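You operate a simulated robot arm through the tools that you are given. There is no shell and no other tool.

The job below is to be done with a simulated robot arm. You get a single attempt, and the scene is never put back.

TASK
Slip the silver watch onto its stand and shut the gold one in the jewellery chest.
Fine: it goes in the tray under the lid.

The check looks at the end state, three seconds after you hand in, the way a careful person would. Anything else that was tipped, shoved, dropped, spilled or broken makes it a failure. Lids that push on must go on centred and level and be pressed home; caps that screw on are set level and turned clockwise until they are tight.

THE ROBOT
A 6-joint arm with a two-finger parallel gripper, fixed in place. Base frame: the origin is at the foot of the arm, x ahead of it, y to its left, z up; the work surface is at about z = 0. Lengths are in mm, angles in degrees, forces in N, time in s.
With the tool pointing down near the work surface it reaches from about 140 to 580 mm from the base axis. Its first joint turns from -66.0 to 66.0 degrees. Payload 2.1 kg.
The tool frame sits at the grasp point between the pads (the TCP): z along the fingers, y along the line on which they close. The tips reach 30 mm beyond it. The gripper opens to 94 mm. The fingers are 28 mm wide and 10 mm thick; the gripper's body (50 by 96 mm) begins 55 mm behind the TCP.
Orientation is that of the tool frame in the base frame, as a unit quaternion [x, y, z, w]. With the fingers straight down and closing along the base's y, the tool's x points along the base's -x, its y along +y and its z along -z.

THE INTERFACE
- The arm moves only by the tool step_arm. Its argument "series" is a list of rows, each a list of 3 entries, a list of its own where there are three numbers: the shift along the base's x, y, z in units of 20 mm (1.0 is 20 mm), then the turn, a rotation vector about the base's x, y, z in units of 4 degrees (1.0 is 4 degrees), then the finger opening in mm, from 0 to 94. In form: [[[x, y, z], [rx, ry, rz], gripper], ...]. A call has 1 to 20 rows; each row shifts and turns the commanded pose from where the row before left it. A call with a number of a shift or a turn outside -1 to 1 is refused whole. A row lasts 0.2 s, in which the tool goes at most 50 mm and 8.6 degrees; a call with a longer step from one row to the next is refused whole, and so is a gripper value outside its range. A pose out of reach is approached as far as the arm can. The call stops where the force on the tool passes 40 N (or 10 N more than at its start, if that is more) or the arm is blocked; 0.2 s more then pass. The fingers move at their own pace (about 72 mm/s each) and stop on an object; they squeeze with about 45 N. The grip force told is the motor's: it shows also when the fingers shut on nothing. Time passes only in rows, and 0.2 s behind the last, so rows that do not move let the fingers close. The reply holds the time, the measured pose of the TCP, the force on the tool along the base axes, the opening and the grip force, in the units named above and with some noise, with the torque about the TCP (base axes, N m) and any sound that the robot's microphone picked up.
- Cameras (640 x 400 px; columns grow to the right, rows downward): "scene" is fixed at [11.2, -354.4, 472]; the picture's right is [0.99, -0.12, 0.00], its down [-0.08, -0.66, -0.75] and it looks along [0.09, 0.74, -0.66] (base axes); focal length 215 px, centre (320, 200). "wrist" rides on the gripper at [76, 14, -103] in the tool frame; the picture's right is [-0.18, 0.98, 0.00], its down [-0.75, -0.14, -0.64] and it looks along [-0.63, -0.12, 0.77] (tool axes); focal length 243 px, centre (320, 200). There is no depth. A picture from a camera that has moved, and an enlarged one, comes with that camera's place and axes in the base frame and with its lens.
- get_image(camera): a new picture of that camera. The clock stands still meanwhile.
- close_up(camera, box): a new picture of the part [left, top, right, bottom] of that camera's present view, enlarged. The clock stands still meanwhile.
- hand_in(): hands the job in; it is judged then, once.

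Nothing tells you positions but the pictures and the camera data. Unless the task says otherwise, let go and move clear before handing in.

The tools are called after "Emit:" by a JSON object that holds its "name" and its "arguments". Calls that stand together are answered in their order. step_arm: Moves the arm, as the interface text tells. Its arguments: {"type":"object","properties":{"series":{"type":"array"}},"required":["series"]} The other tools are called the same way: get_image (camera) takes a picture; close_up (camera, box) takes an enlarged picture of a part of a camera's view; hand_in () hands the job in.

At the start:

```text
time: 0.0
position: [357.2, 111.4, 323.7]
orientation: [-0.001, 1.0, 0.0, 0.0]
ft_force: [0.4, -0.6, 0.3]
torque: [-0.05, -0.04, -0.05]
width: 94.0
finger_force: 0.1
```

scene: 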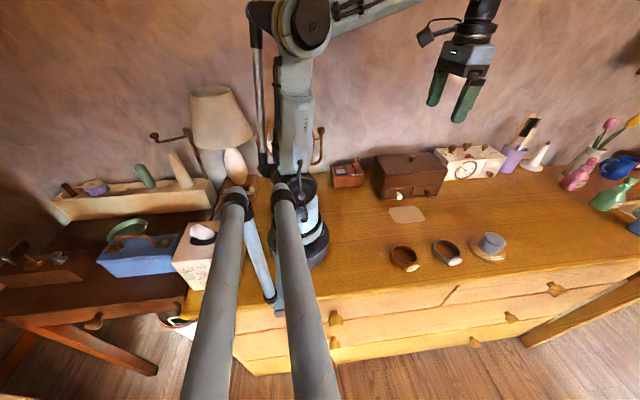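
wrist: 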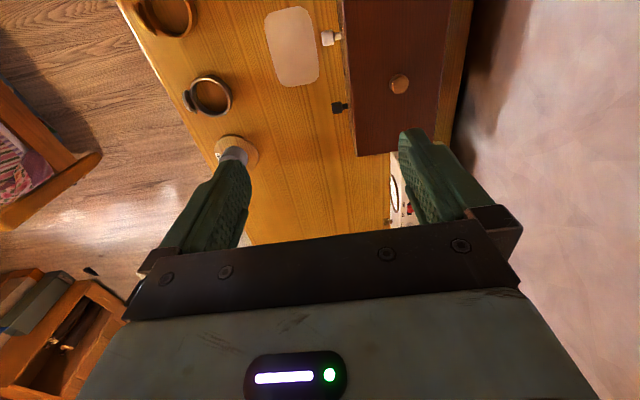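

I see two watches (brown/gold and dark/silver) on the dresser, a stand with a grey cushion to the right of them, and a brown chest with a lid behind. I'll look closer before moving.

Emit:
{"name": "close_up", "arguments": {"camera": "scene", "box": [370, 190, 530, 290]}}

Emit:
{"name": "close_up", "arguments": {"camera": "scene", "box": [320, 130, 480, 230]}}

Emit:
{"name": "close_up", "arguments": {"camera": "wrist", "box": [120, 0, 440, 200]}}

```text
4.00 times, centred on (450, 240) of scene
camera zoom: at [11.2, -354.4, 472.0], right [0.99, -0.12, 0.0], down [-0.08, -0.66, -0.75], along [0.09, 0.74, -0.66], focal length 859 px, centre (-200, 40)
```

zoom: 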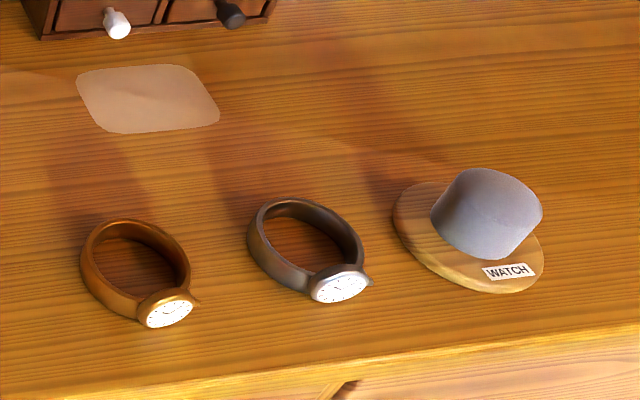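

```text
4.00 times, centred on (400, 180) of scene
camera zoom: at [11.2, -354.4, 472.0], right [0.99, -0.12, 0.0], down [-0.08, -0.66, -0.75], along [0.09, 0.74, -0.66], focal length 859 px, centre (0, 280)
```

zoom: 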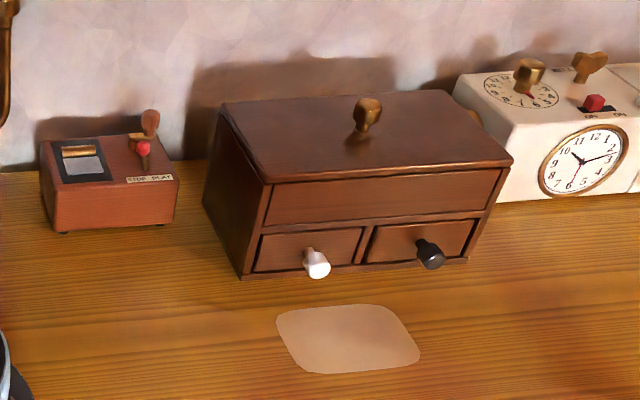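

```text
2.00 times, centred on (280, 100) of wrist
camera zoom: at [281.6, 125.4, 426.1], right [0.18, 0.98, 0.0], down [0.75, -0.14, 0.64], along [0.63, -0.12, -0.77], focal length 485 px, centre (400, 400)
```

zoom: 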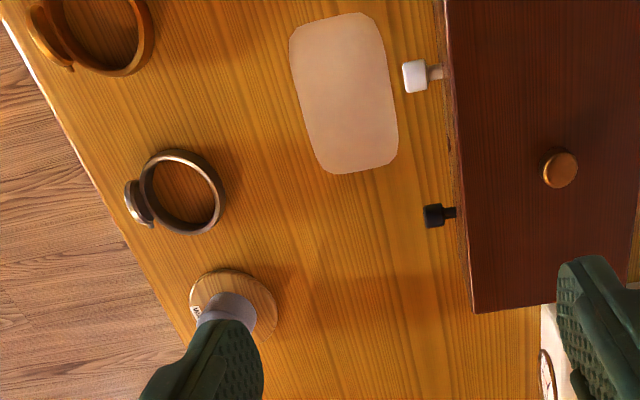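

The two watches lie as rings at about (367,-73) silver and (252,-79) gold; the stand is near (482,-75); the chest spans roughly x 276–474, y 150–270, z to 100 with a centre knob at about (377,208). I'll zoom in on the lid's edges to find out whether it is hinged or lifts off.

Emit:
{"name": "close_up", "arguments": {"camera": "wrist", "box": [320, 0, 500, 112]}}

Emit:
{"name": "close_up", "arguments": {"camera": "scene", "box": [365, 145, 461, 205]}}

Emit:
{"name": "close_up", "arguments": {"camera": "scene", "box": [460, 220, 524, 260]}}

Emit:
{"name": "close_up", "arguments": {"camera": "scene", "box": [380, 230, 476, 290]}}

```text
3.56 times, centred on (410, 56) of wrist
camera zoom: at [281.6, 125.4, 426.1], right [0.18, 0.98, 0.0], down [0.75, -0.14, 0.64], along [0.63, -0.12, -0.77], focal length 863 px, centre (0, 712)
```

zoom: 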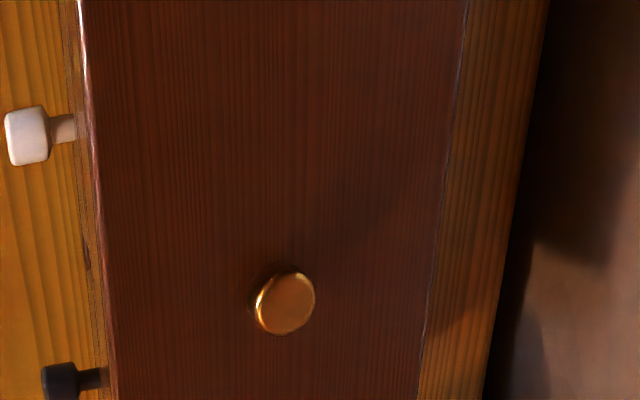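

```text
6.67 times, centred on (413, 175) of scene
camera zoom: at [11.2, -354.4, 472.0], right [0.99, -0.12, 0.0], down [-0.08, -0.66, -0.75], along [0.09, 0.74, -0.66], focal length 1431 px, centre (-300, 367)
```

zoom: 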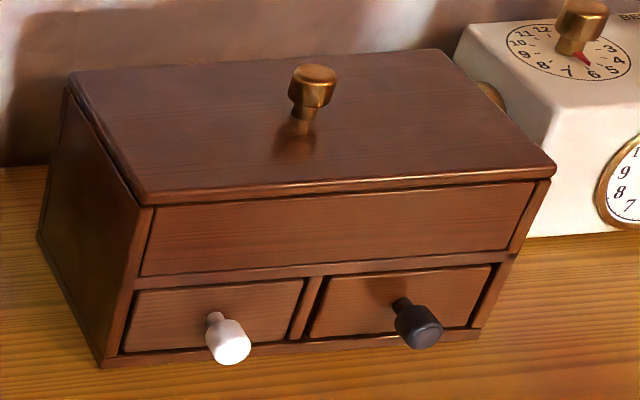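

```text
10.00 times, centred on (492, 240) of scene
camera zoom: at [11.2, -354.4, 472.0], right [0.99, -0.12, 0.0], down [-0.08, -0.66, -0.75], along [0.09, 0.74, -0.66], focal length 2147 px, centre (-1400, -200)
```

zoom: 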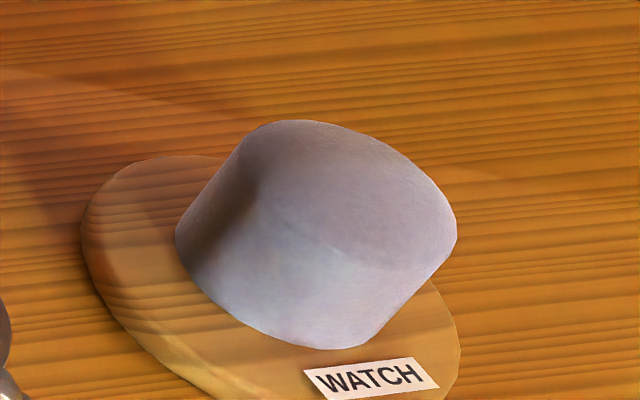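

```text
6.67 times, centred on (428, 260) of scene
camera zoom: at [11.2, -354.4, 472.0], right [0.99, -0.12, 0.0], down [-0.08, -0.66, -0.75], along [0.09, 0.74, -0.66], focal length 1431 px, centre (-400, -200)
```

zoom: 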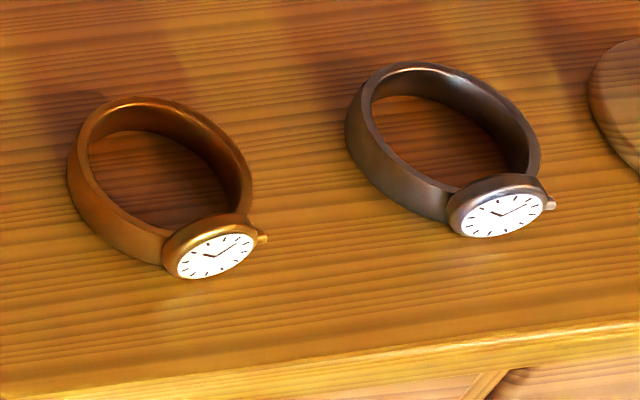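

The lid shows no visible hinges from here, so I'll move the wrist camera down the chest's left side to look at the lid seam and the back edge.

Emit:
{"name": "step_arm", "arguments": {"series": [[[-0.56, 0.74, -0.8], [0, 0, 0], 94], [[-0.56, 0.74, -0.8], [0, 0, 0], 94], [[-0.56, 0.74, -0.8], [0, 0, 0], 94], [[-0.56, 0.74, -0.8], [0, 0, 0], 94], [[-0.56, 0.74, -0.8], [0, 0, 0], 94], [[-0.56, 0.74, -0.8], [0, 0, 0], 94]]}}

Emit:
{"name": "get_image", "arguments": {"camera": "wrist"}}

Emit:
{"name": "get_image", "arguments": {"camera": "scene"}}

```text
time: 1.4
position: [290.2, 201.5, 226.8]
orientation: [-0.001, 1.0, 0.001, 0.0]
ft_force: [1.0, 0.3, 0.5]
torque: [0.0, 0.03, 0.0]
width: 94.0
finger_force: 0.0
```

```text
taken
camera wrist: at [214.7, 215.7, 330.5], right [0.18, 0.98, 0.0], down [0.75, -0.14, 0.64], along [0.63, -0.12, -0.77], focal length 243 px, centre (320, 200)
```

wrist: 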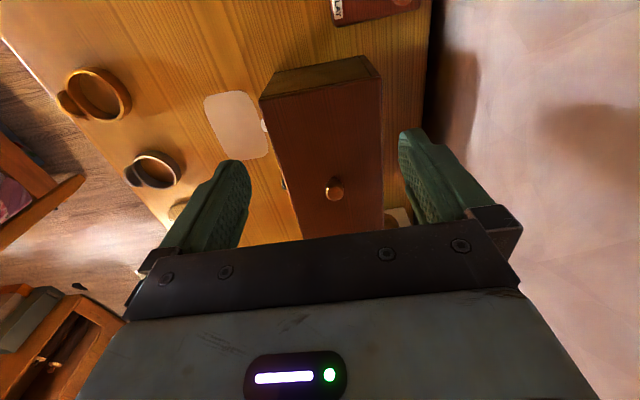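

```text
taken
```

scene: 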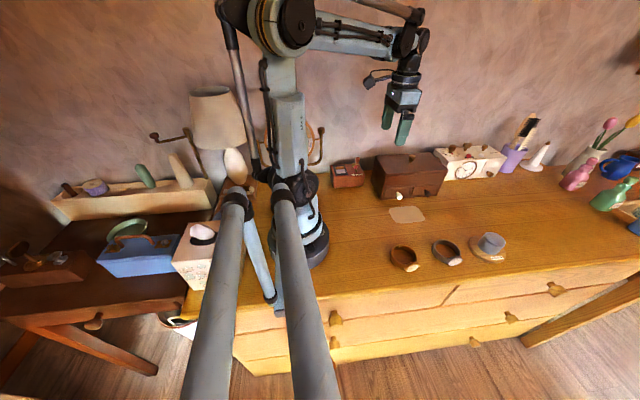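

Emit:
{"name": "close_up", "arguments": {"camera": "wrist", "box": [230, 40, 430, 240]}}

Emit:
{"name": "close_up", "arguments": {"camera": "wrist", "box": [310, 40, 400, 100]}}

Emit:
{"name": "close_up", "arguments": {"camera": "scene", "box": [420, 140, 468, 170]}}

```text
2.00 times, centred on (330, 140) of wrist
camera zoom: at [214.7, 215.7, 330.5], right [0.18, 0.98, 0.0], down [0.75, -0.14, 0.64], along [0.63, -0.12, -0.77], focal length 485 px, centre (300, 320)
```

zoom: 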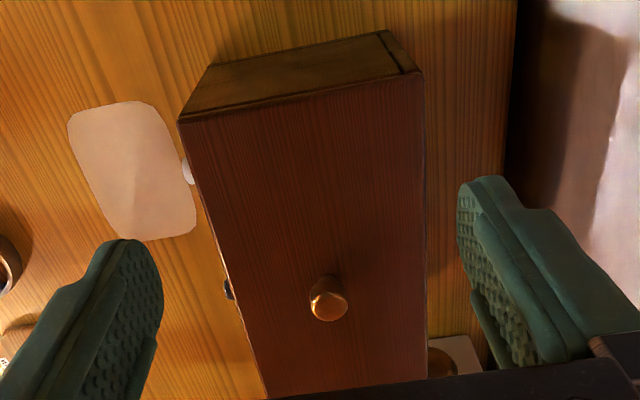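

```text
6.67 times, centred on (355, 70) of wrist
camera zoom: at [214.7, 215.7, 330.5], right [0.18, 0.98, 0.0], down [0.75, -0.14, 0.64], along [0.63, -0.12, -0.77], focal length 1618 px, centre (87, 1067)
```

zoom: 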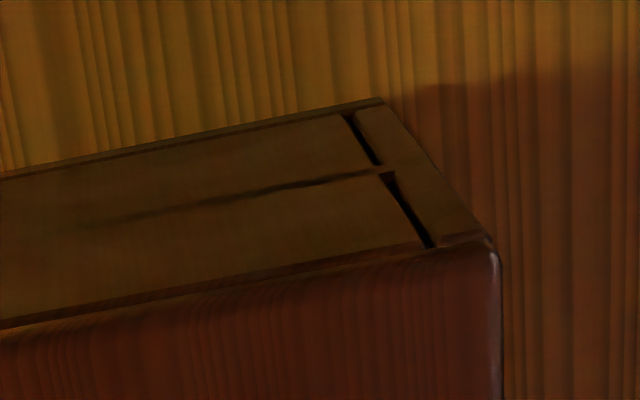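

```text
13.33 times, centred on (444, 155) of scene
camera zoom: at [11.2, -354.4, 472.0], right [0.99, -0.12, 0.0], down [-0.08, -0.66, -0.75], along [0.09, 0.74, -0.66], focal length 2863 px, centre (-1333, 800)
```

zoom: 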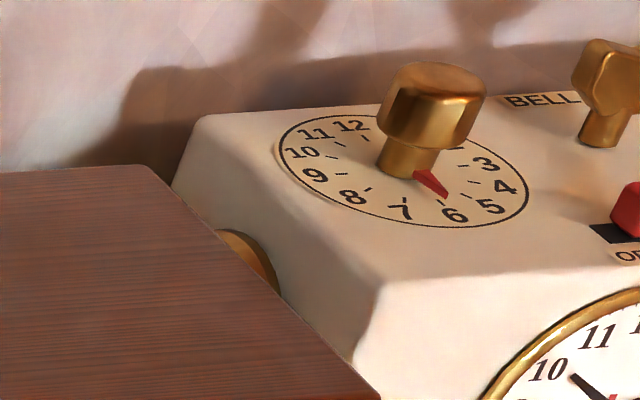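

The lid top sits at z≈99, spans x≈275–474, y≈148–258, and the knob's head is at about (373, 202, 108–128); no hinge is visible. I'll do the silver watch first: swing over it and turn the gripper so that it closes across the strap, not across the dial.

Emit:
{"name": "step_arm", "arguments": {"series": [[[0.214, -0.7625, 0], [0, 0, -1], 94], [[0.214, -0.7625, 0], [0, 0, -1], 94], [[0.214, -0.7625, 0], [0, 0, -1], 94], [[0.214, -0.7625, 0], [0, 0, -1], 94], [[0.214, -0.7625, 0], [0, 0, -1], 94], [[0.214, -0.7625, 0], [0, 0, -1], 94], [[0.214, -0.7625, 0], [0, 0, -1], 94], [[0.214, -0.7625, 0], [0, 0, -1], 94], [[0.214, -0.7625, 0], [0, 0, -1], 94], [[0.214, -0.7625, 0], [0, 0, -1], 94], [[0.214, -0.7625, 0], [0, 0, -1], 94], [[0.214, -0.7625, 0], [0, 0, -1], 94], [[0.214, -0.7625, 0], [0, 0, -1], 94], [[0.214, -0.7625, 0], [0, 0, -1], 94], [[0.214, -0.7625, 0], [0, 0, -1], 94], [[0.214, -0.7625, 0], [0, 0, -1], 94], [[0.214, -0.7625, 0], [0, 0, -1], 94], [[0.214, -0.7625, 0], [0, 0, -1], 94]]}}

Emit:
{"name": "get_image", "arguments": {"camera": "wrist"}}

```text
time: 5.2
position: [367.6, -72.8, 226.6]
orientation: [0.587, 0.809, 0.0, 0.001]
ft_force: [-0.8, 0.7, -0.6]
torque: [0.03, 0.0, 0.01]
width: 93.9
finger_force: 0.0
```

```text
taken
camera wrist: at [358.5, 3.5, 330.5], right [0.99, 0.13, 0.0], down [0.1, -0.76, 0.64], along [0.08, -0.64, -0.77], focal length 243 px, centre (320, 200)
```

wrist: 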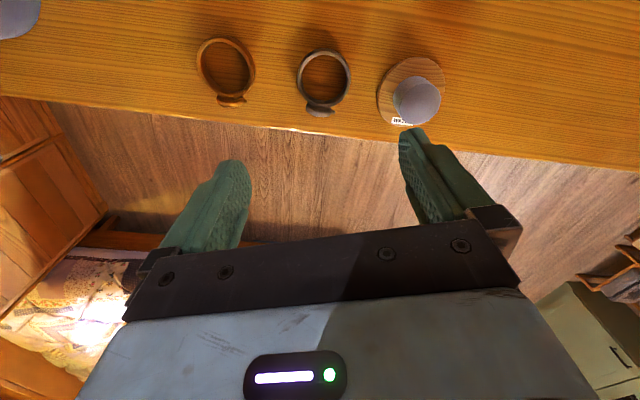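

The camera now looks from the back edge towards the front; both watches and the stand show at the top of the view. I'll enlarge them to measure centres and the dial directions.

Emit:
{"name": "close_up", "arguments": {"camera": "wrist", "box": [180, 20, 372, 140]}}

Emit:
{"name": "close_up", "arguments": {"camera": "wrist", "box": [280, 30, 376, 130]}}

Emit:
{"name": "close_up", "arguments": {"camera": "wrist", "box": [360, 40, 456, 140]}}

```text
3.33 times, centred on (276, 80) of wrist
camera zoom: at [358.5, 3.5, 330.5], right [0.99, 0.13, 0.0], down [0.1, -0.76, 0.64], along [0.08, -0.64, -0.77], focal length 809 px, centre (467, 600)
```

zoom: 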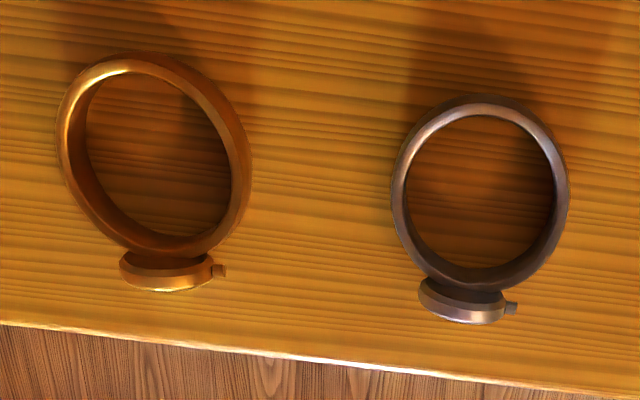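

```text
4.00 times, centred on (328, 80) of wrist
camera zoom: at [358.5, 3.5, 330.5], right [0.99, 0.13, 0.0], down [0.1, -0.76, 0.64], along [0.08, -0.64, -0.77], focal length 970 px, centre (288, 680)
```

zoom: 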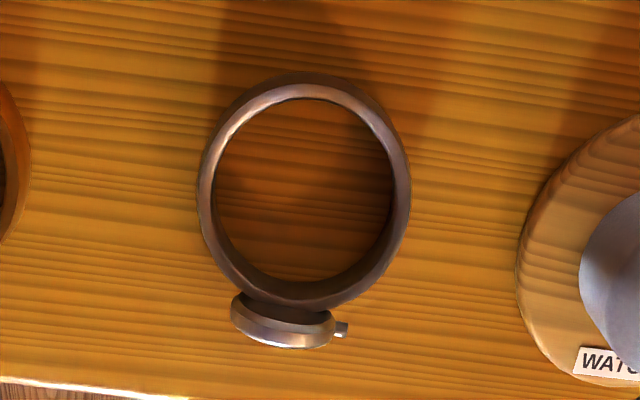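

```text
4.00 times, centred on (408, 90) of wrist
camera zoom: at [358.5, 3.5, 330.5], right [0.99, 0.13, 0.0], down [0.1, -0.76, 0.64], along [0.08, -0.64, -0.77], focal length 970 px, centre (-32, 640)
```

zoom: 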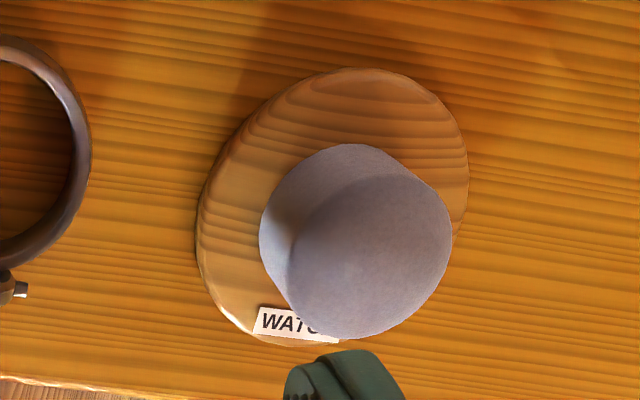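

Silver's ring centre works out near (372,-69), about 63 mm across outside and 54 inside, with its dial facing almost straight to the front (-y, ~5° to +x). The stand is at (485,-76), cushion about 46 mm across with its top at z≈45. I'll turn the tool to match, come partway down and check again.

Emit:
{"name": "step_arm", "arguments": {"series": [[[0.06, 0.04, -0.9], [0, 0, -1], 84], [[0.06, 0.04, -0.9], [0, 0, -1], 84], [[0.06, 0.04, -0.9], [0, 0, -1], 84], [[0.06, 0.04, -0.9], [0, 0, -0.25], 84], [[0, 0, -0.9], [0, 0, 0], 84], [[0, 0, -0.5], [0, 0, 0], 84]]}}

Emit:
{"name": "get_image", "arguments": {"camera": "wrist"}}

Emit:
{"name": "close_up", "arguments": {"camera": "scene", "box": [380, 190, 540, 290]}}

```text
time: 6.6
position: [373.5, -70.6, 127.3]
orientation: [0.675, 0.738, 0.0, 0.001]
ft_force: [0.4, -0.1, -0.1]
torque: [0.02, 0.0, 0.02]
width: 84.1
finger_force: 0.1
```

```text
taken
camera wrist: at [380.6, 6.8, 230.5], right [1.0, -0.1, 0.0], down [-0.07, -0.76, 0.64], along [-0.06, -0.64, -0.77], focal length 243 px, centre (320, 200)
```

wrist: 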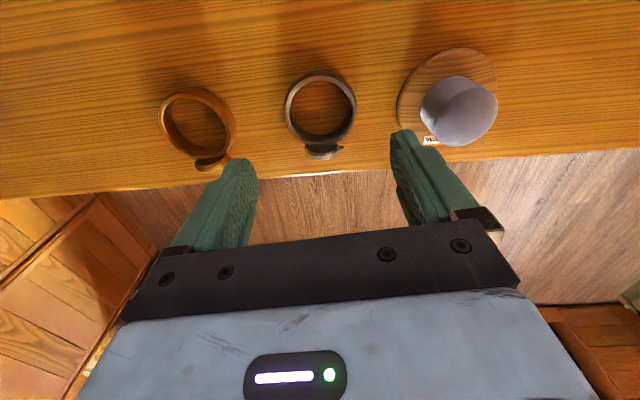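

```text
4.00 times, centred on (460, 240) of scene
camera zoom: at [11.2, -354.4, 472.0], right [0.99, -0.12, 0.0], down [-0.08, -0.66, -0.75], along [0.09, 0.74, -0.66], focal length 859 px, centre (-240, 40)
```

zoom: 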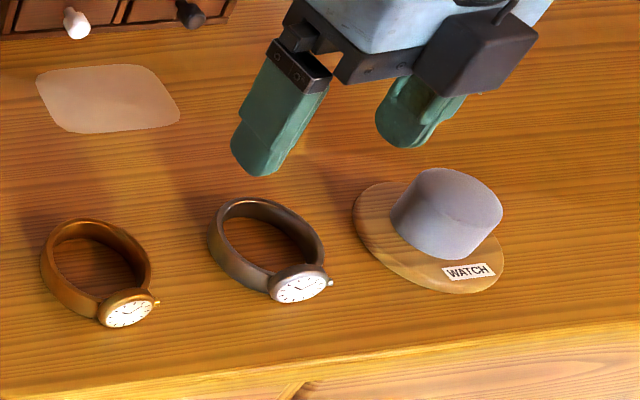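

Emit:
{"name": "close_up", "arguments": {"camera": "wrist", "box": [260, 60, 388, 180]}}

Emit:
{"name": "close_up", "arguments": {"camera": "wrist", "box": [380, 40, 508, 160]}}

Emit:
{"name": "close_up", "arguments": {"camera": "wrist", "box": [140, 70, 268, 190]}}

```text
3.33 times, centred on (324, 120) of wrist
camera zoom: at [380.6, 6.8, 230.5], right [1.0, -0.1, 0.0], down [-0.07, -0.76, 0.64], along [-0.06, -0.64, -0.77], focal length 809 px, centre (307, 467)
```

zoom: 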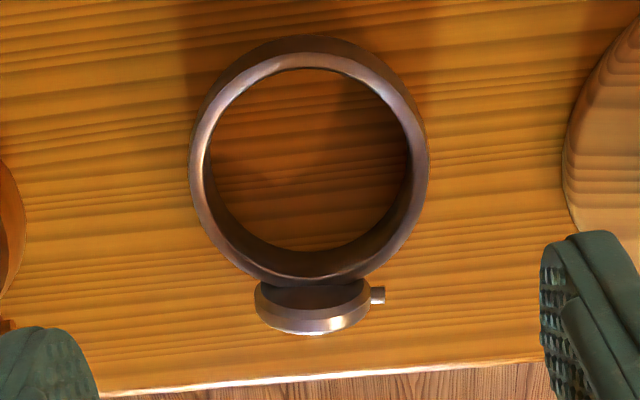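

```text
3.33 times, centred on (444, 100) of wrist
camera zoom: at [380.6, 6.8, 230.5], right [1.0, -0.1, 0.0], down [-0.07, -0.76, 0.64], along [-0.06, -0.64, -0.77], focal length 809 px, centre (-93, 533)
```

zoom: 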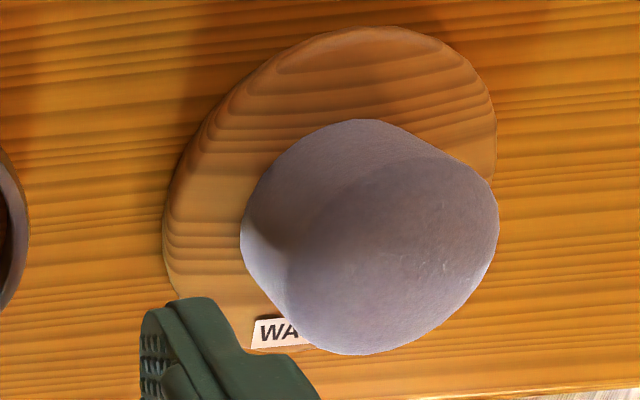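

```text
3.33 times, centred on (204, 130) of wrist
camera zoom: at [380.6, 6.8, 230.5], right [1.0, -0.1, 0.0], down [-0.07, -0.76, 0.64], along [-0.06, -0.64, -0.77], focal length 809 px, centre (707, 433)
```

zoom: 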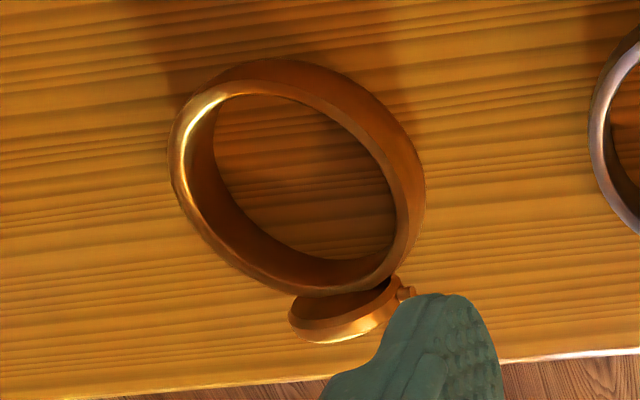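

Refined silver centre is about (374,-68.5), dial facing straight to -y, just as the stand's label does, so no further turn is needed. I'll descend around it with the fingers on the ±x sides of the strap and close.

Emit:
{"name": "step_arm", "arguments": {"series": [[[0.025, 0.1, -0.9], [0, 0, 0], 84], [[0, 0, -0.9], [0, 0, 0], 84], [[0, 0, -0.9], [0, 0, 0], 84], [[0, 0, -0.9], [0, 0, 0], 84], [[0, 0, -0.6], [0, 0, 0], 84], [[0, 0, -0.35], [0, 0, 0], 84], [[0, 0, 0], [0, 0, 0], 84]]}}

Emit:
{"name": "get_image", "arguments": {"camera": "wrist"}}

Emit:
{"name": "close_up", "arguments": {"camera": "scene", "box": [380, 190, 540, 290]}}

```text
time: 8.2
position: [373.2, -68.6, 35.2]
orientation: [0.675, 0.738, 0.001, 0.0]
ft_force: [-0.3, 0.5, 0.7]
torque: [-0.03, -0.05, -0.02]
width: 84.1
finger_force: 0.0
```

```text
taken
camera wrist: at [381.1, 8.7, 138.6], right [1.0, -0.1, 0.0], down [-0.07, -0.76, 0.64], along [-0.06, -0.64, -0.77], focal length 243 px, centre (320, 200)
```

wrist: 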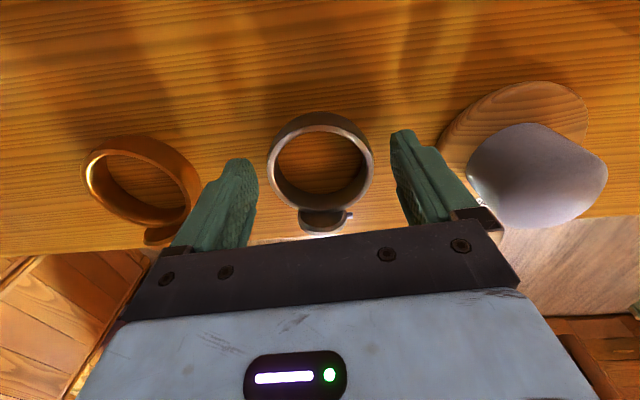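

```text
4.00 times, centred on (460, 240) of scene
camera zoom: at [11.2, -354.4, 472.0], right [0.99, -0.12, 0.0], down [-0.08, -0.66, -0.75], along [0.09, 0.74, -0.66], focal length 859 px, centre (-240, 40)
```

zoom: 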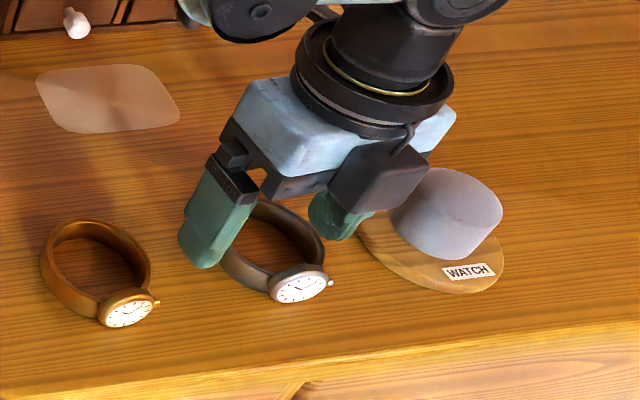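

The ring is centred between the fingers. Closing on the strap now.

Emit:
{"name": "step_arm", "arguments": {"series": [[[0, 0, 0], [0, 0, 0], 70], [[0, 0, 0], [0, 0, 0], 60], [[0, 0, 0], [0, 0, 0], 50], [[0, 0, 0], [0, 0, 0], 50]]}}

Emit:
{"name": "get_image", "arguments": {"camera": "wrist"}}

Emit:
{"name": "close_up", "arguments": {"camera": "scene", "box": [400, 210, 496, 270]}}

```text
time: 9.2
position: [373.0, -69.1, 35.6]
orientation: [0.675, 0.738, 0.001, 0.0]
ft_force: [-0.4, 0.5, 0.2]
torque: [0.03, -0.03, 0.01]
width: 62.5
finger_force: 45.1
```

```text
taken
camera wrist: at [381.2, 8.7, 138.7], right [1.0, -0.1, 0.0], down [-0.07, -0.76, 0.64], along [-0.06, -0.64, -0.77], focal length 243 px, centre (320, 200)
```

wrist: 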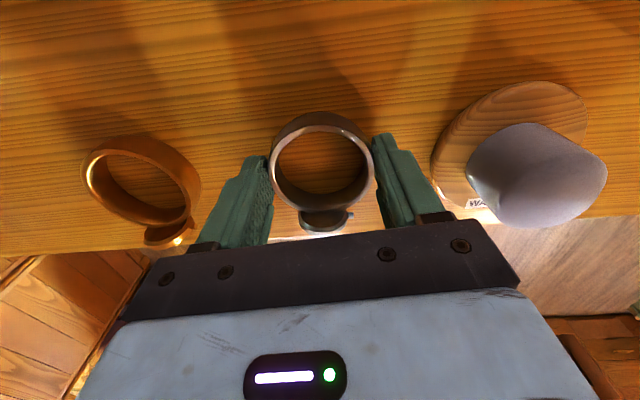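

```text
6.67 times, centred on (448, 240) of scene
camera zoom: at [11.2, -354.4, 472.0], right [0.99, -0.12, 0.0], down [-0.08, -0.66, -0.75], along [0.09, 0.74, -0.66], focal length 1431 px, centre (-533, -67)
```

zoom: 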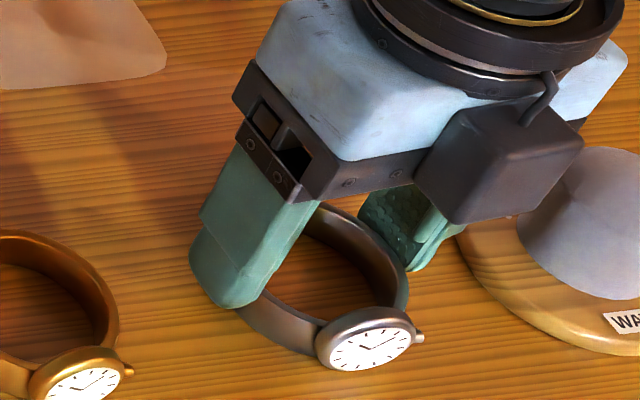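

Firm grip at 62.5 mm with 45 N. I'll lift straight up well above the cushion height and carry it to just short of the stand.

Emit:
{"name": "step_arm", "arguments": {"series": [[[0, 0, 0.3], [0, 0, 0], 50], [[0, 0, 0.8], [0, 0, 0], 50], [[0, 0, 1], [0, 0, 0], 50], [[0, 0, 1], [0, 0, 0], 50], [[0, 0, 1], [0, 0, 0], 50], [[0, 0, 0.5], [0, 0, 0], 50], [[0, 0, 0], [0, 0, 0], 50]]}}

Emit:
{"name": "get_image", "arguments": {"camera": "wrist"}}

Emit:
{"name": "close_up", "arguments": {"camera": "scene", "box": [400, 160, 528, 270]}}

```text
time: 10.8
position: [372.6, -67.6, 127.3]
orientation: [0.676, 0.737, 0.001, 0.001]
ft_force: [0.4, 0.6, -0.6]
torque: [-0.02, -0.03, 0.0]
width: 62.4
finger_force: 45.0
```

```text
taken
camera wrist: at [380.3, 9.4, 230.7], right [1.0, -0.1, 0.0], down [-0.07, -0.76, 0.64], along [-0.06, -0.64, -0.77], focal length 243 px, centre (320, 200)
```

wrist: 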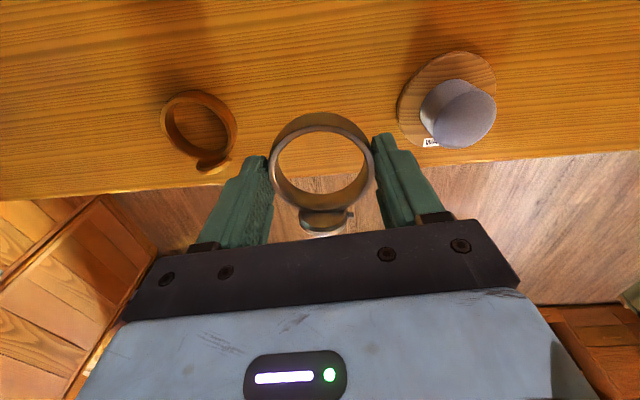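

```text
3.64 times, centred on (464, 215) of scene
camera zoom: at [11.2, -354.4, 472.0], right [0.99, -0.12, 0.0], down [-0.08, -0.66, -0.75], along [0.09, 0.74, -0.66], focal length 781 px, centre (-204, 146)
```

zoom: 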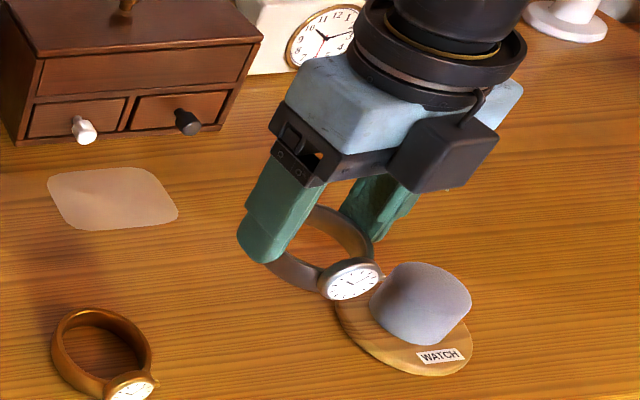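

The watch is held level at a safe height. Next I carry it above the stand and check alignment through the ring.

Emit:
{"name": "step_arm", "arguments": {"series": [[[0.8, -0.06, 0], [0, 0, 0], 50], [[0.8, -0.06, 0], [0, 0, 0], 50], [[0.8, -0.06, 0], [0, 0, 0], 50], [[0.8, -0.06, 0], [0, 0, 0], 50], [[0.8, -0.06, 0], [0, 0, 0], 50], [[0.8, -0.06, 0], [0, 0, 0], 50], [[0.8, -0.06, 0], [0, 0, 0], 50], [[0, 0, 0], [0, 0, 0], 50]]}}

Emit:
{"name": "get_image", "arguments": {"camera": "wrist"}}

Emit:
{"name": "close_up", "arguments": {"camera": "wrist", "box": [240, 60, 400, 250]}}

Emit:
{"name": "close_up", "arguments": {"camera": "scene", "box": [440, 160, 568, 270]}}

```text
time: 12.6
position: [485.7, -76.1, 127.2]
orientation: [0.675, 0.738, 0.001, 0.001]
ft_force: [-0.6, -0.1, -0.8]
torque: [0.06, -0.01, 0.04]
width: 62.2
finger_force: 45.1
```

```text
taken
camera wrist: at [492.5, 0.4, 230.6], right [1.0, -0.1, 0.0], down [-0.07, -0.76, 0.64], along [-0.06, -0.64, -0.77], focal length 243 px, centre (320, 200)
```

wrist: 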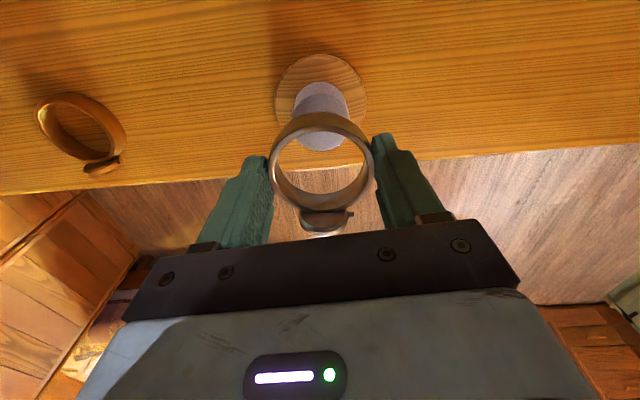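

```text
2.11 times, centred on (320, 155) of wrist
camera zoom: at [492.5, 0.4, 230.6], right [1.0, -0.1, 0.0], down [-0.07, -0.76, 0.64], along [-0.06, -0.64, -0.77], focal length 511 px, centre (320, 295)
```

zoom: 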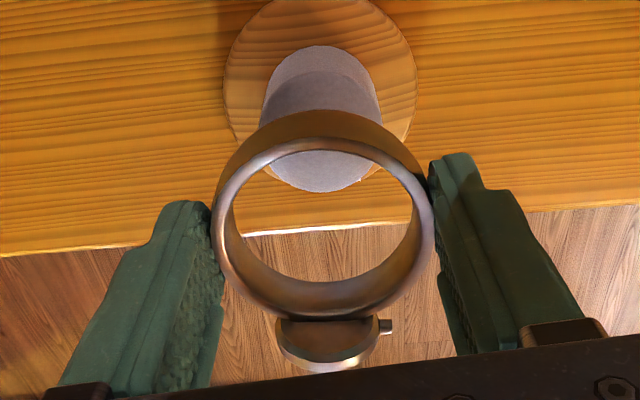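

```text
3.64 times, centred on (504, 215) of scene
camera zoom: at [11.2, -354.4, 472.0], right [0.99, -0.12, 0.0], down [-0.08, -0.66, -0.75], along [0.09, 0.74, -0.66], focal length 781 px, centre (-349, 146)
```

zoom: 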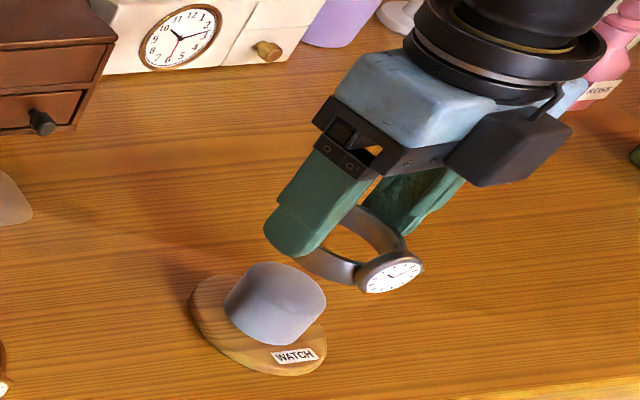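

Over the stand; the ring looks nearly centred sideways. I'll enlarge the ring to pin its centre in the front-back direction before lowering.

Emit:
{"name": "close_up", "arguments": {"camera": "wrist", "box": [260, 80, 384, 240]}}

Emit:
{"name": "close_up", "arguments": {"camera": "scene", "box": [505, 205, 569, 245]}}

Emit:
{"name": "close_up", "arguments": {"camera": "wrist", "box": [260, 40, 384, 160]}}

```text
2.50 times, centred on (322, 160) of wrist
camera zoom: at [492.5, 0.4, 230.6], right [1.0, -0.1, 0.0], down [-0.07, -0.76, 0.64], along [-0.06, -0.64, -0.77], focal length 606 px, centre (315, 300)
```

zoom: 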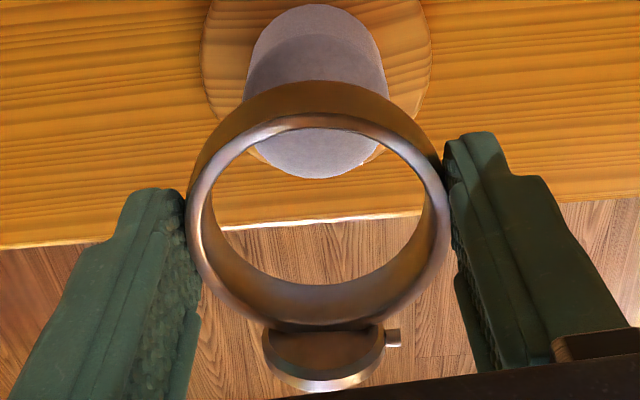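

```text
10.00 times, centred on (537, 225) of scene
camera zoom: at [11.2, -354.4, 472.0], right [0.99, -0.12, 0.0], down [-0.08, -0.66, -0.75], along [0.09, 0.74, -0.66], focal length 2147 px, centre (-1850, -50)
```

zoom: 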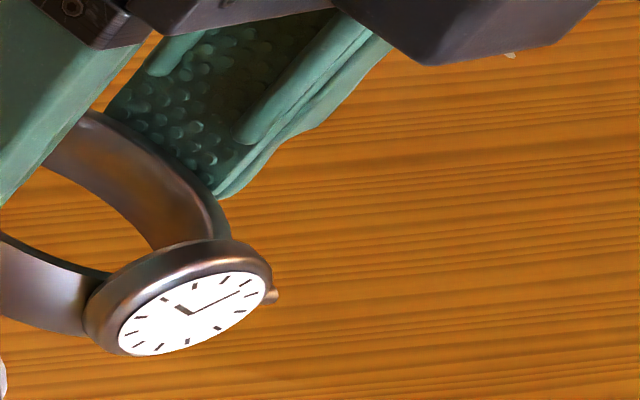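

```text
3.33 times, centred on (322, 100) of wrist
camera zoom: at [492.5, 0.4, 230.6], right [1.0, -0.1, 0.0], down [-0.07, -0.76, 0.64], along [-0.06, -0.64, -0.77], focal length 809 px, centre (313, 533)
```

zoom: 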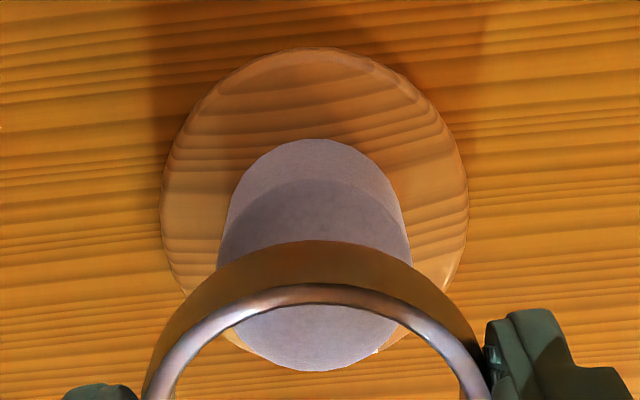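

Ring centre lies about 3 mm in front of the TCP while the cushion's centre is about (486,-76), so I shift back ~3.4 mm and lower to just above the cushion, then look again.

Emit:
{"name": "step_arm", "arguments": {"series": [[[-0.015, 0.17, -0.5], [0, 0, 0], 50], [[0, 0, -0.5], [0, 0, 0], 50], [[0, 0, -0.45], [0, 0, 0], 50], [[0, 0, 0], [0, 0, 0], 50]]}}

Emit:
{"name": "close_up", "arguments": {"camera": "wrist", "box": [248, 80, 392, 240]}}

Emit:
{"name": "close_up", "arguments": {"camera": "scene", "box": [460, 190, 556, 250]}}

```text
time: 13.6
position: [484.9, -73.4, 99.0]
orientation: [0.675, 0.737, 0.001, 0.001]
ft_force: [0.0, 0.4, -2.1]
torque: [0.04, -0.03, -0.03]
width: 62.3
finger_force: 45.8
```

```text
2.50 times, centred on (320, 160) of wrist
camera zoom: at [492.6, 4.0, 201.6], right [1.0, -0.1, 0.0], down [-0.07, -0.76, 0.64], along [-0.06, -0.64, -0.77], focal length 606 px, centre (320, 300)
```

zoom: 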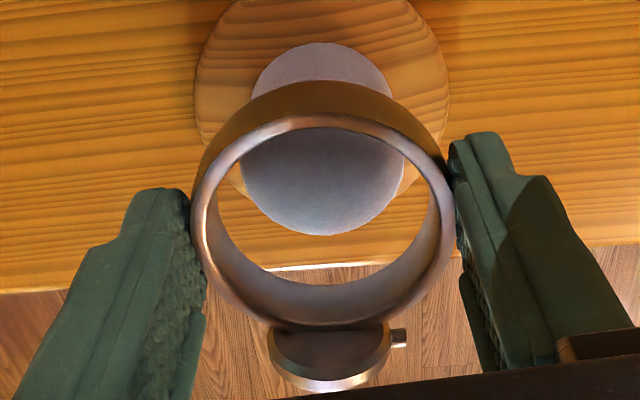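

```text
6.67 times, centred on (508, 220) of scene
camera zoom: at [11.2, -354.4, 472.0], right [0.99, -0.12, 0.0], down [-0.08, -0.66, -0.75], along [0.09, 0.74, -0.66], focal length 1431 px, centre (-933, 67)
```

zoom: 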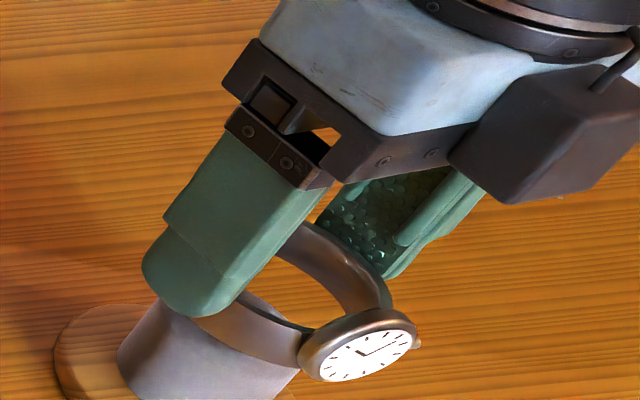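

Ring and cushion now line up within about 1 mm in both directions. I'll lower in small stages, watching the force for any contact.

Emit:
{"name": "step_arm", "arguments": {"series": [[[0, 0.01, -0.3], [0, 0, 0], 50], [[0, 0, -0.3], [0, 0, 0], 50], [[0, 0, -0.3], [0, 0, 0], 50], [[0, 0, 0], [0, 0, 0], 50]]}}

Emit:
{"name": "close_up", "arguments": {"camera": "wrist", "box": [248, 80, 392, 240]}}

Emit:
{"name": "close_up", "arguments": {"camera": "scene", "box": [460, 195, 556, 265]}}

```text
time: 14.6
position: [485.3, -74.1, 80.4]
orientation: [0.675, 0.737, 0.002, 0.0]
ft_force: [0.4, 0.2, 0.1]
torque: [0.02, 0.03, 0.02]
width: 62.1
finger_force: 45.1
```

```text
2.50 times, centred on (320, 160) of wrist
camera zoom: at [492.5, 4.1, 183.1], right [1.0, -0.1, 0.0], down [-0.07, -0.76, 0.64], along [-0.06, -0.64, -0.77], focal length 606 px, centre (320, 300)
```

zoom: 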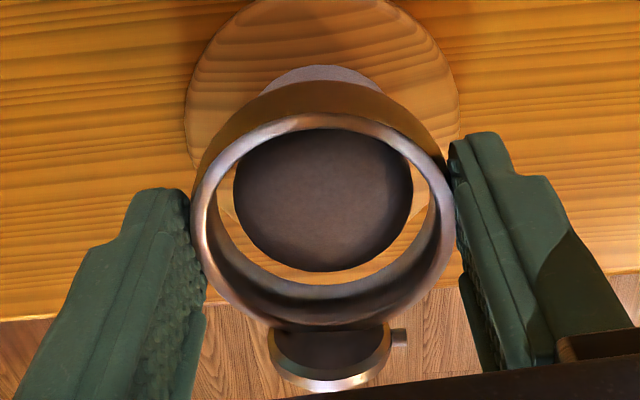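

```text
5.71 times, centred on (508, 230) of scene
camera zoom: at [11.2, -354.4, 472.0], right [0.99, -0.12, 0.0], down [-0.08, -0.66, -0.75], along [0.09, 0.74, -0.66], focal length 1227 px, centre (-754, 29)
```

zoom: 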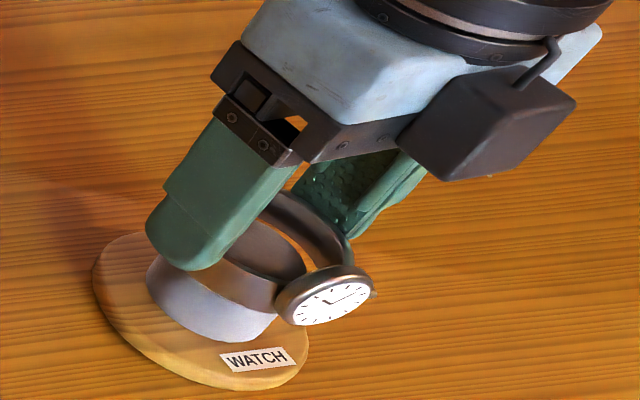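

The gap in front matches a centred ring (about 3.6 mm), so I keep lowering towards the base disc.

Emit:
{"name": "step_arm", "arguments": {"series": [[[0, 0, -0.3], [0, 0, 0], 50], [[0, 0, -0.3], [0, 0, 0], 50], [[0, 0, -0.3], [0, 0, 0], 50], [[0, 0, -0.2], [0, 0, 0], 50], [[0, 0, 0], [0, 0, 0], 50]]}}

Emit:
{"name": "close_up", "arguments": {"camera": "wrist", "box": [248, 80, 392, 240]}}

Emit:
{"name": "close_up", "arguments": {"camera": "scene", "box": [460, 195, 556, 265]}}

```text
time: 15.8
position: [486.2, -73.6, 58.4]
orientation: [0.675, 0.738, 0.001, 0.0]
ft_force: [0.1, -0.4, -0.5]
torque: [0.02, -0.03, 0.04]
width: 62.3
finger_force: 44.9
```

```text
2.50 times, centred on (320, 160) of wrist
camera zoom: at [492.8, 4.3, 161.5], right [1.0, -0.1, 0.0], down [-0.07, -0.76, 0.64], along [-0.06, -0.64, -0.77], focal length 606 px, centre (320, 300)
```

zoom: 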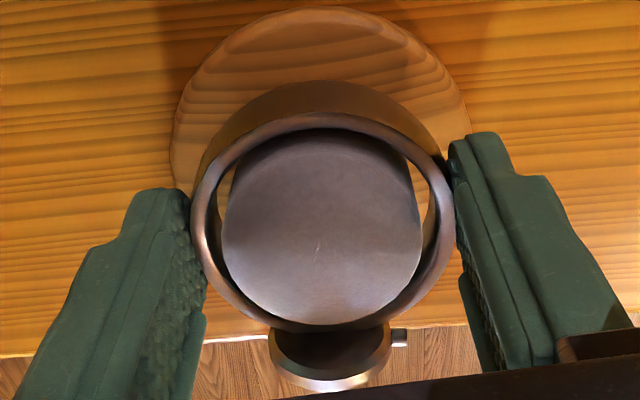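

```text
5.71 times, centred on (508, 230) of scene
camera zoom: at [11.2, -354.4, 472.0], right [0.99, -0.12, 0.0], down [-0.08, -0.66, -0.75], along [0.09, 0.74, -0.66], focal length 1227 px, centre (-754, 29)
```

zoom: 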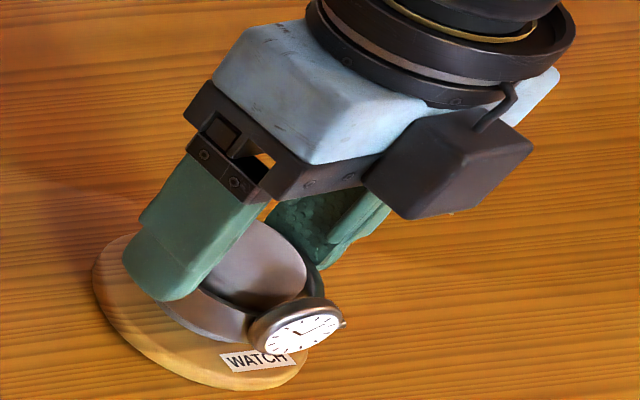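

The ring is around the cushion with no contact force. Lowering the last centimetre gently until it rests on the base.

Emit:
{"name": "step_arm", "arguments": {"series": [[[0, 0, -0.15], [0, 0, 0], 50], [[0, 0, -0.15], [0, 0, 0], 50], [[0, 0, -0.15], [0, 0, 0], 50], [[0, 0, 0], [0, 0, 0], 50]]}}

Emit:
{"name": "close_up", "arguments": {"camera": "scene", "box": [460, 210, 556, 270]}}

```text
time: 16.8
position: [484.1, -72.0, 49.9]
orientation: [0.675, 0.738, 0.0, 0.001]
ft_force: [0.0, 0.7, -1.5]
torque: [-0.01, -0.01, -0.02]
width: 62.1
finger_force: 44.8
```

```text
6.67 times, centred on (508, 240) of scene
camera zoom: at [11.2, -354.4, 472.0], right [0.99, -0.12, 0.0], down [-0.08, -0.66, -0.75], along [0.09, 0.74, -0.66], focal length 1431 px, centre (-933, -67)
```

zoom: 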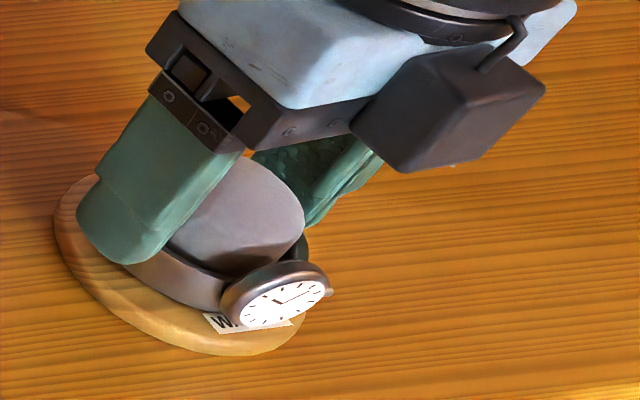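

Emit:
{"name": "step_arm", "arguments": {"series": [[[0, 0, -0.05], [0, 0, 0], 50], [[0, 0, -0.05], [0, 0, 0], 50], [[0, 0, 0], [0, 0, 0], 50]]}}

```text
time: 17.6
position: [484.2, -73.2, 48.8]
orientation: [0.675, 0.738, 0.001, 0.001]
ft_force: [0.2, -0.5, -0.7]
torque: [0.02, -0.02, 0.01]
width: 62.0
finger_force: 45.3
```

No contact yet; I continue down in 1 mm steps looking for the base.

Emit:
{"name": "step_arm", "arguments": {"series": [[[0, 0, -0.05], [0, 0, 0], 50], [[0, 0, -0.05], [0, 0, 0], 50], [[0, 0, 0], [0, 0, 0], 50]]}}

Emit:
{"name": "step_arm", "arguments": {"series": [[[0, 0, -0.05], [0, 0, 0], 50], [[0, 0, 0], [0, 0, 0], 50]]}}

```text
time: 18.4
position: [484.4, -73.4, 47.0]
orientation: [0.675, 0.738, 0.0, 0.001]
ft_force: [-0.3, 0.5, 10.1]
torque: [-0.13, 0.21, -0.06]
width: 62.0
finger_force: 45.1
```

```text
time: 19.0
position: [485.2, -72.1, 45.7]
orientation: [0.674, 0.738, 0.0, 0.0]
ft_force: [-1.3, 1.9, 30.7]
torque: [-0.16, 0.38, -0.45]
width: 61.7
finger_force: 44.7
```

The ring met the base at about z=47 (force rose to 31 N). I back off 1.5 mm to relieve the push, then open the fingers evenly.

Emit:
{"name": "step_arm", "arguments": {"series": [[[0, 0, 0.07], [0, 0, 0], 50], [[0, 0, 0], [0, 0, 0], 50]]}}

Emit:
{"name": "close_up", "arguments": {"camera": "wrist", "box": [248, 80, 392, 240]}}

Emit:
{"name": "close_up", "arguments": {"camera": "scene", "box": [460, 210, 556, 270]}}

```text
time: 19.6
position: [484.9, -72.7, 45.4]
orientation: [0.676, 0.737, 0.0, 0.0]
ft_force: [1.4, 0.5, 3.2]
torque: [0.04, 0.07, -0.03]
width: 61.7
finger_force: 44.8
```

```text
2.50 times, centred on (320, 160) of wrist
camera zoom: at [492.5, 4.5, 149.1], right [1.0, -0.1, 0.0], down [-0.07, -0.76, 0.64], along [-0.06, -0.64, -0.77], focal length 606 px, centre (320, 300)
```

zoom: 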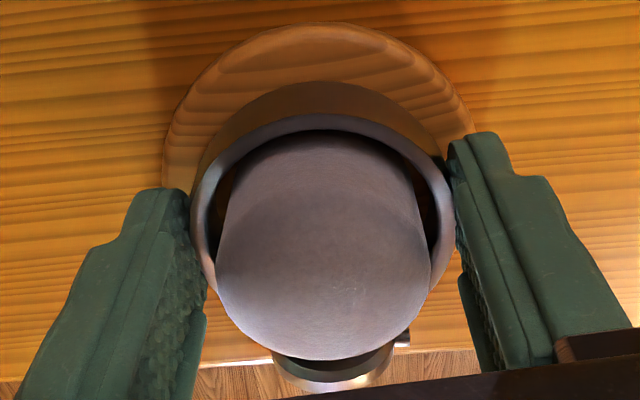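

```text
6.67 times, centred on (508, 240) of scene
camera zoom: at [11.2, -354.4, 472.0], right [0.99, -0.12, 0.0], down [-0.08, -0.66, -0.75], along [0.09, 0.74, -0.66], focal length 1431 px, centre (-933, -67)
```

zoom: 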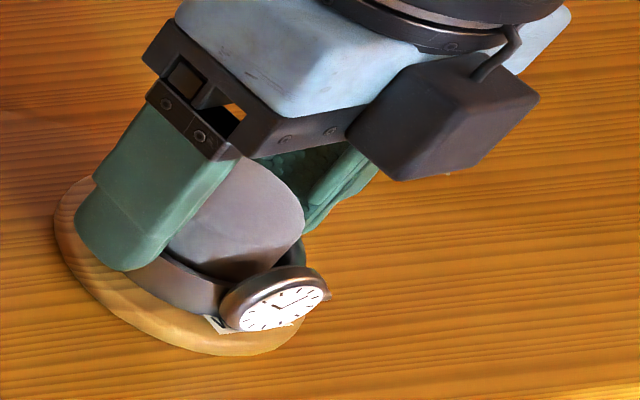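

Force is back to ~3 N with the watch seated. Opening slowly and evenly, then rising straight up.

Emit:
{"name": "step_arm", "arguments": {"series": [[[0, 0, 0], [0, 0, 0], 64], [[0, 0, 0], [0, 0, 0], 68], [[0, 0, 0], [0, 0, 0], 76], [[0, 0, 0], [0, 0, 0], 84], [[0, 0, 0], [0, 0, 0], 84], [[0, 0, 0.5], [0, 0, 0], 84], [[0, 0, 1], [0, 0, 0], 84], [[0, 0, 1], [0, 0, 0], 84], [[0, 0, 1], [0, 0, 0], 84], [[0, 0, 1], [0, 0, 0], 84]]}}

Emit:
{"name": "close_up", "arguments": {"camera": "wrist", "box": [248, 40, 392, 200]}}

Emit:
{"name": "close_up", "arguments": {"camera": "scene", "box": [460, 210, 540, 270]}}

```text
time: 21.8
position: [485.8, -71.2, 135.0]
orientation: [0.674, 0.738, 0.0, 0.0]
ft_force: [-0.3, 0.1, -0.8]
torque: [0.0, 0.0, -0.01]
width: 84.1
finger_force: 0.1
```

```text
2.50 times, centred on (320, 120) of wrist
camera zoom: at [493.8, 5.3, 238.7], right [1.0, -0.1, 0.0], down [-0.07, -0.76, 0.64], along [-0.06, -0.64, -0.77], focal length 606 px, centre (320, 400)
```

zoom: 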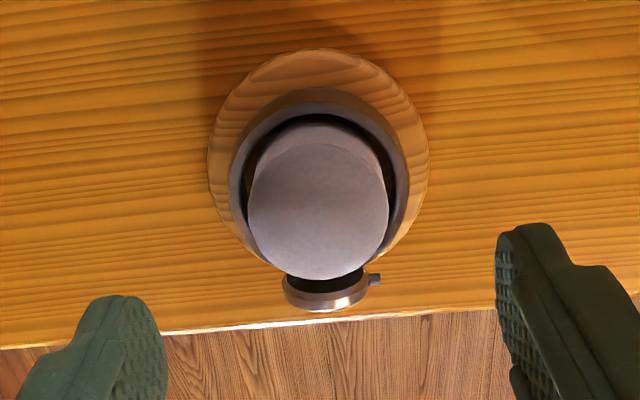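

```text
6.67 times, centred on (500, 240) of scene
camera zoom: at [11.2, -354.4, 472.0], right [0.99, -0.12, 0.0], down [-0.08, -0.66, -0.75], along [0.09, 0.74, -0.66], focal length 1431 px, centre (-880, -67)
```

zoom: 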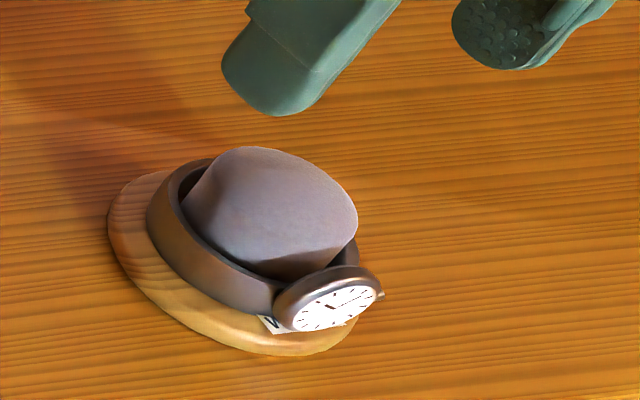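

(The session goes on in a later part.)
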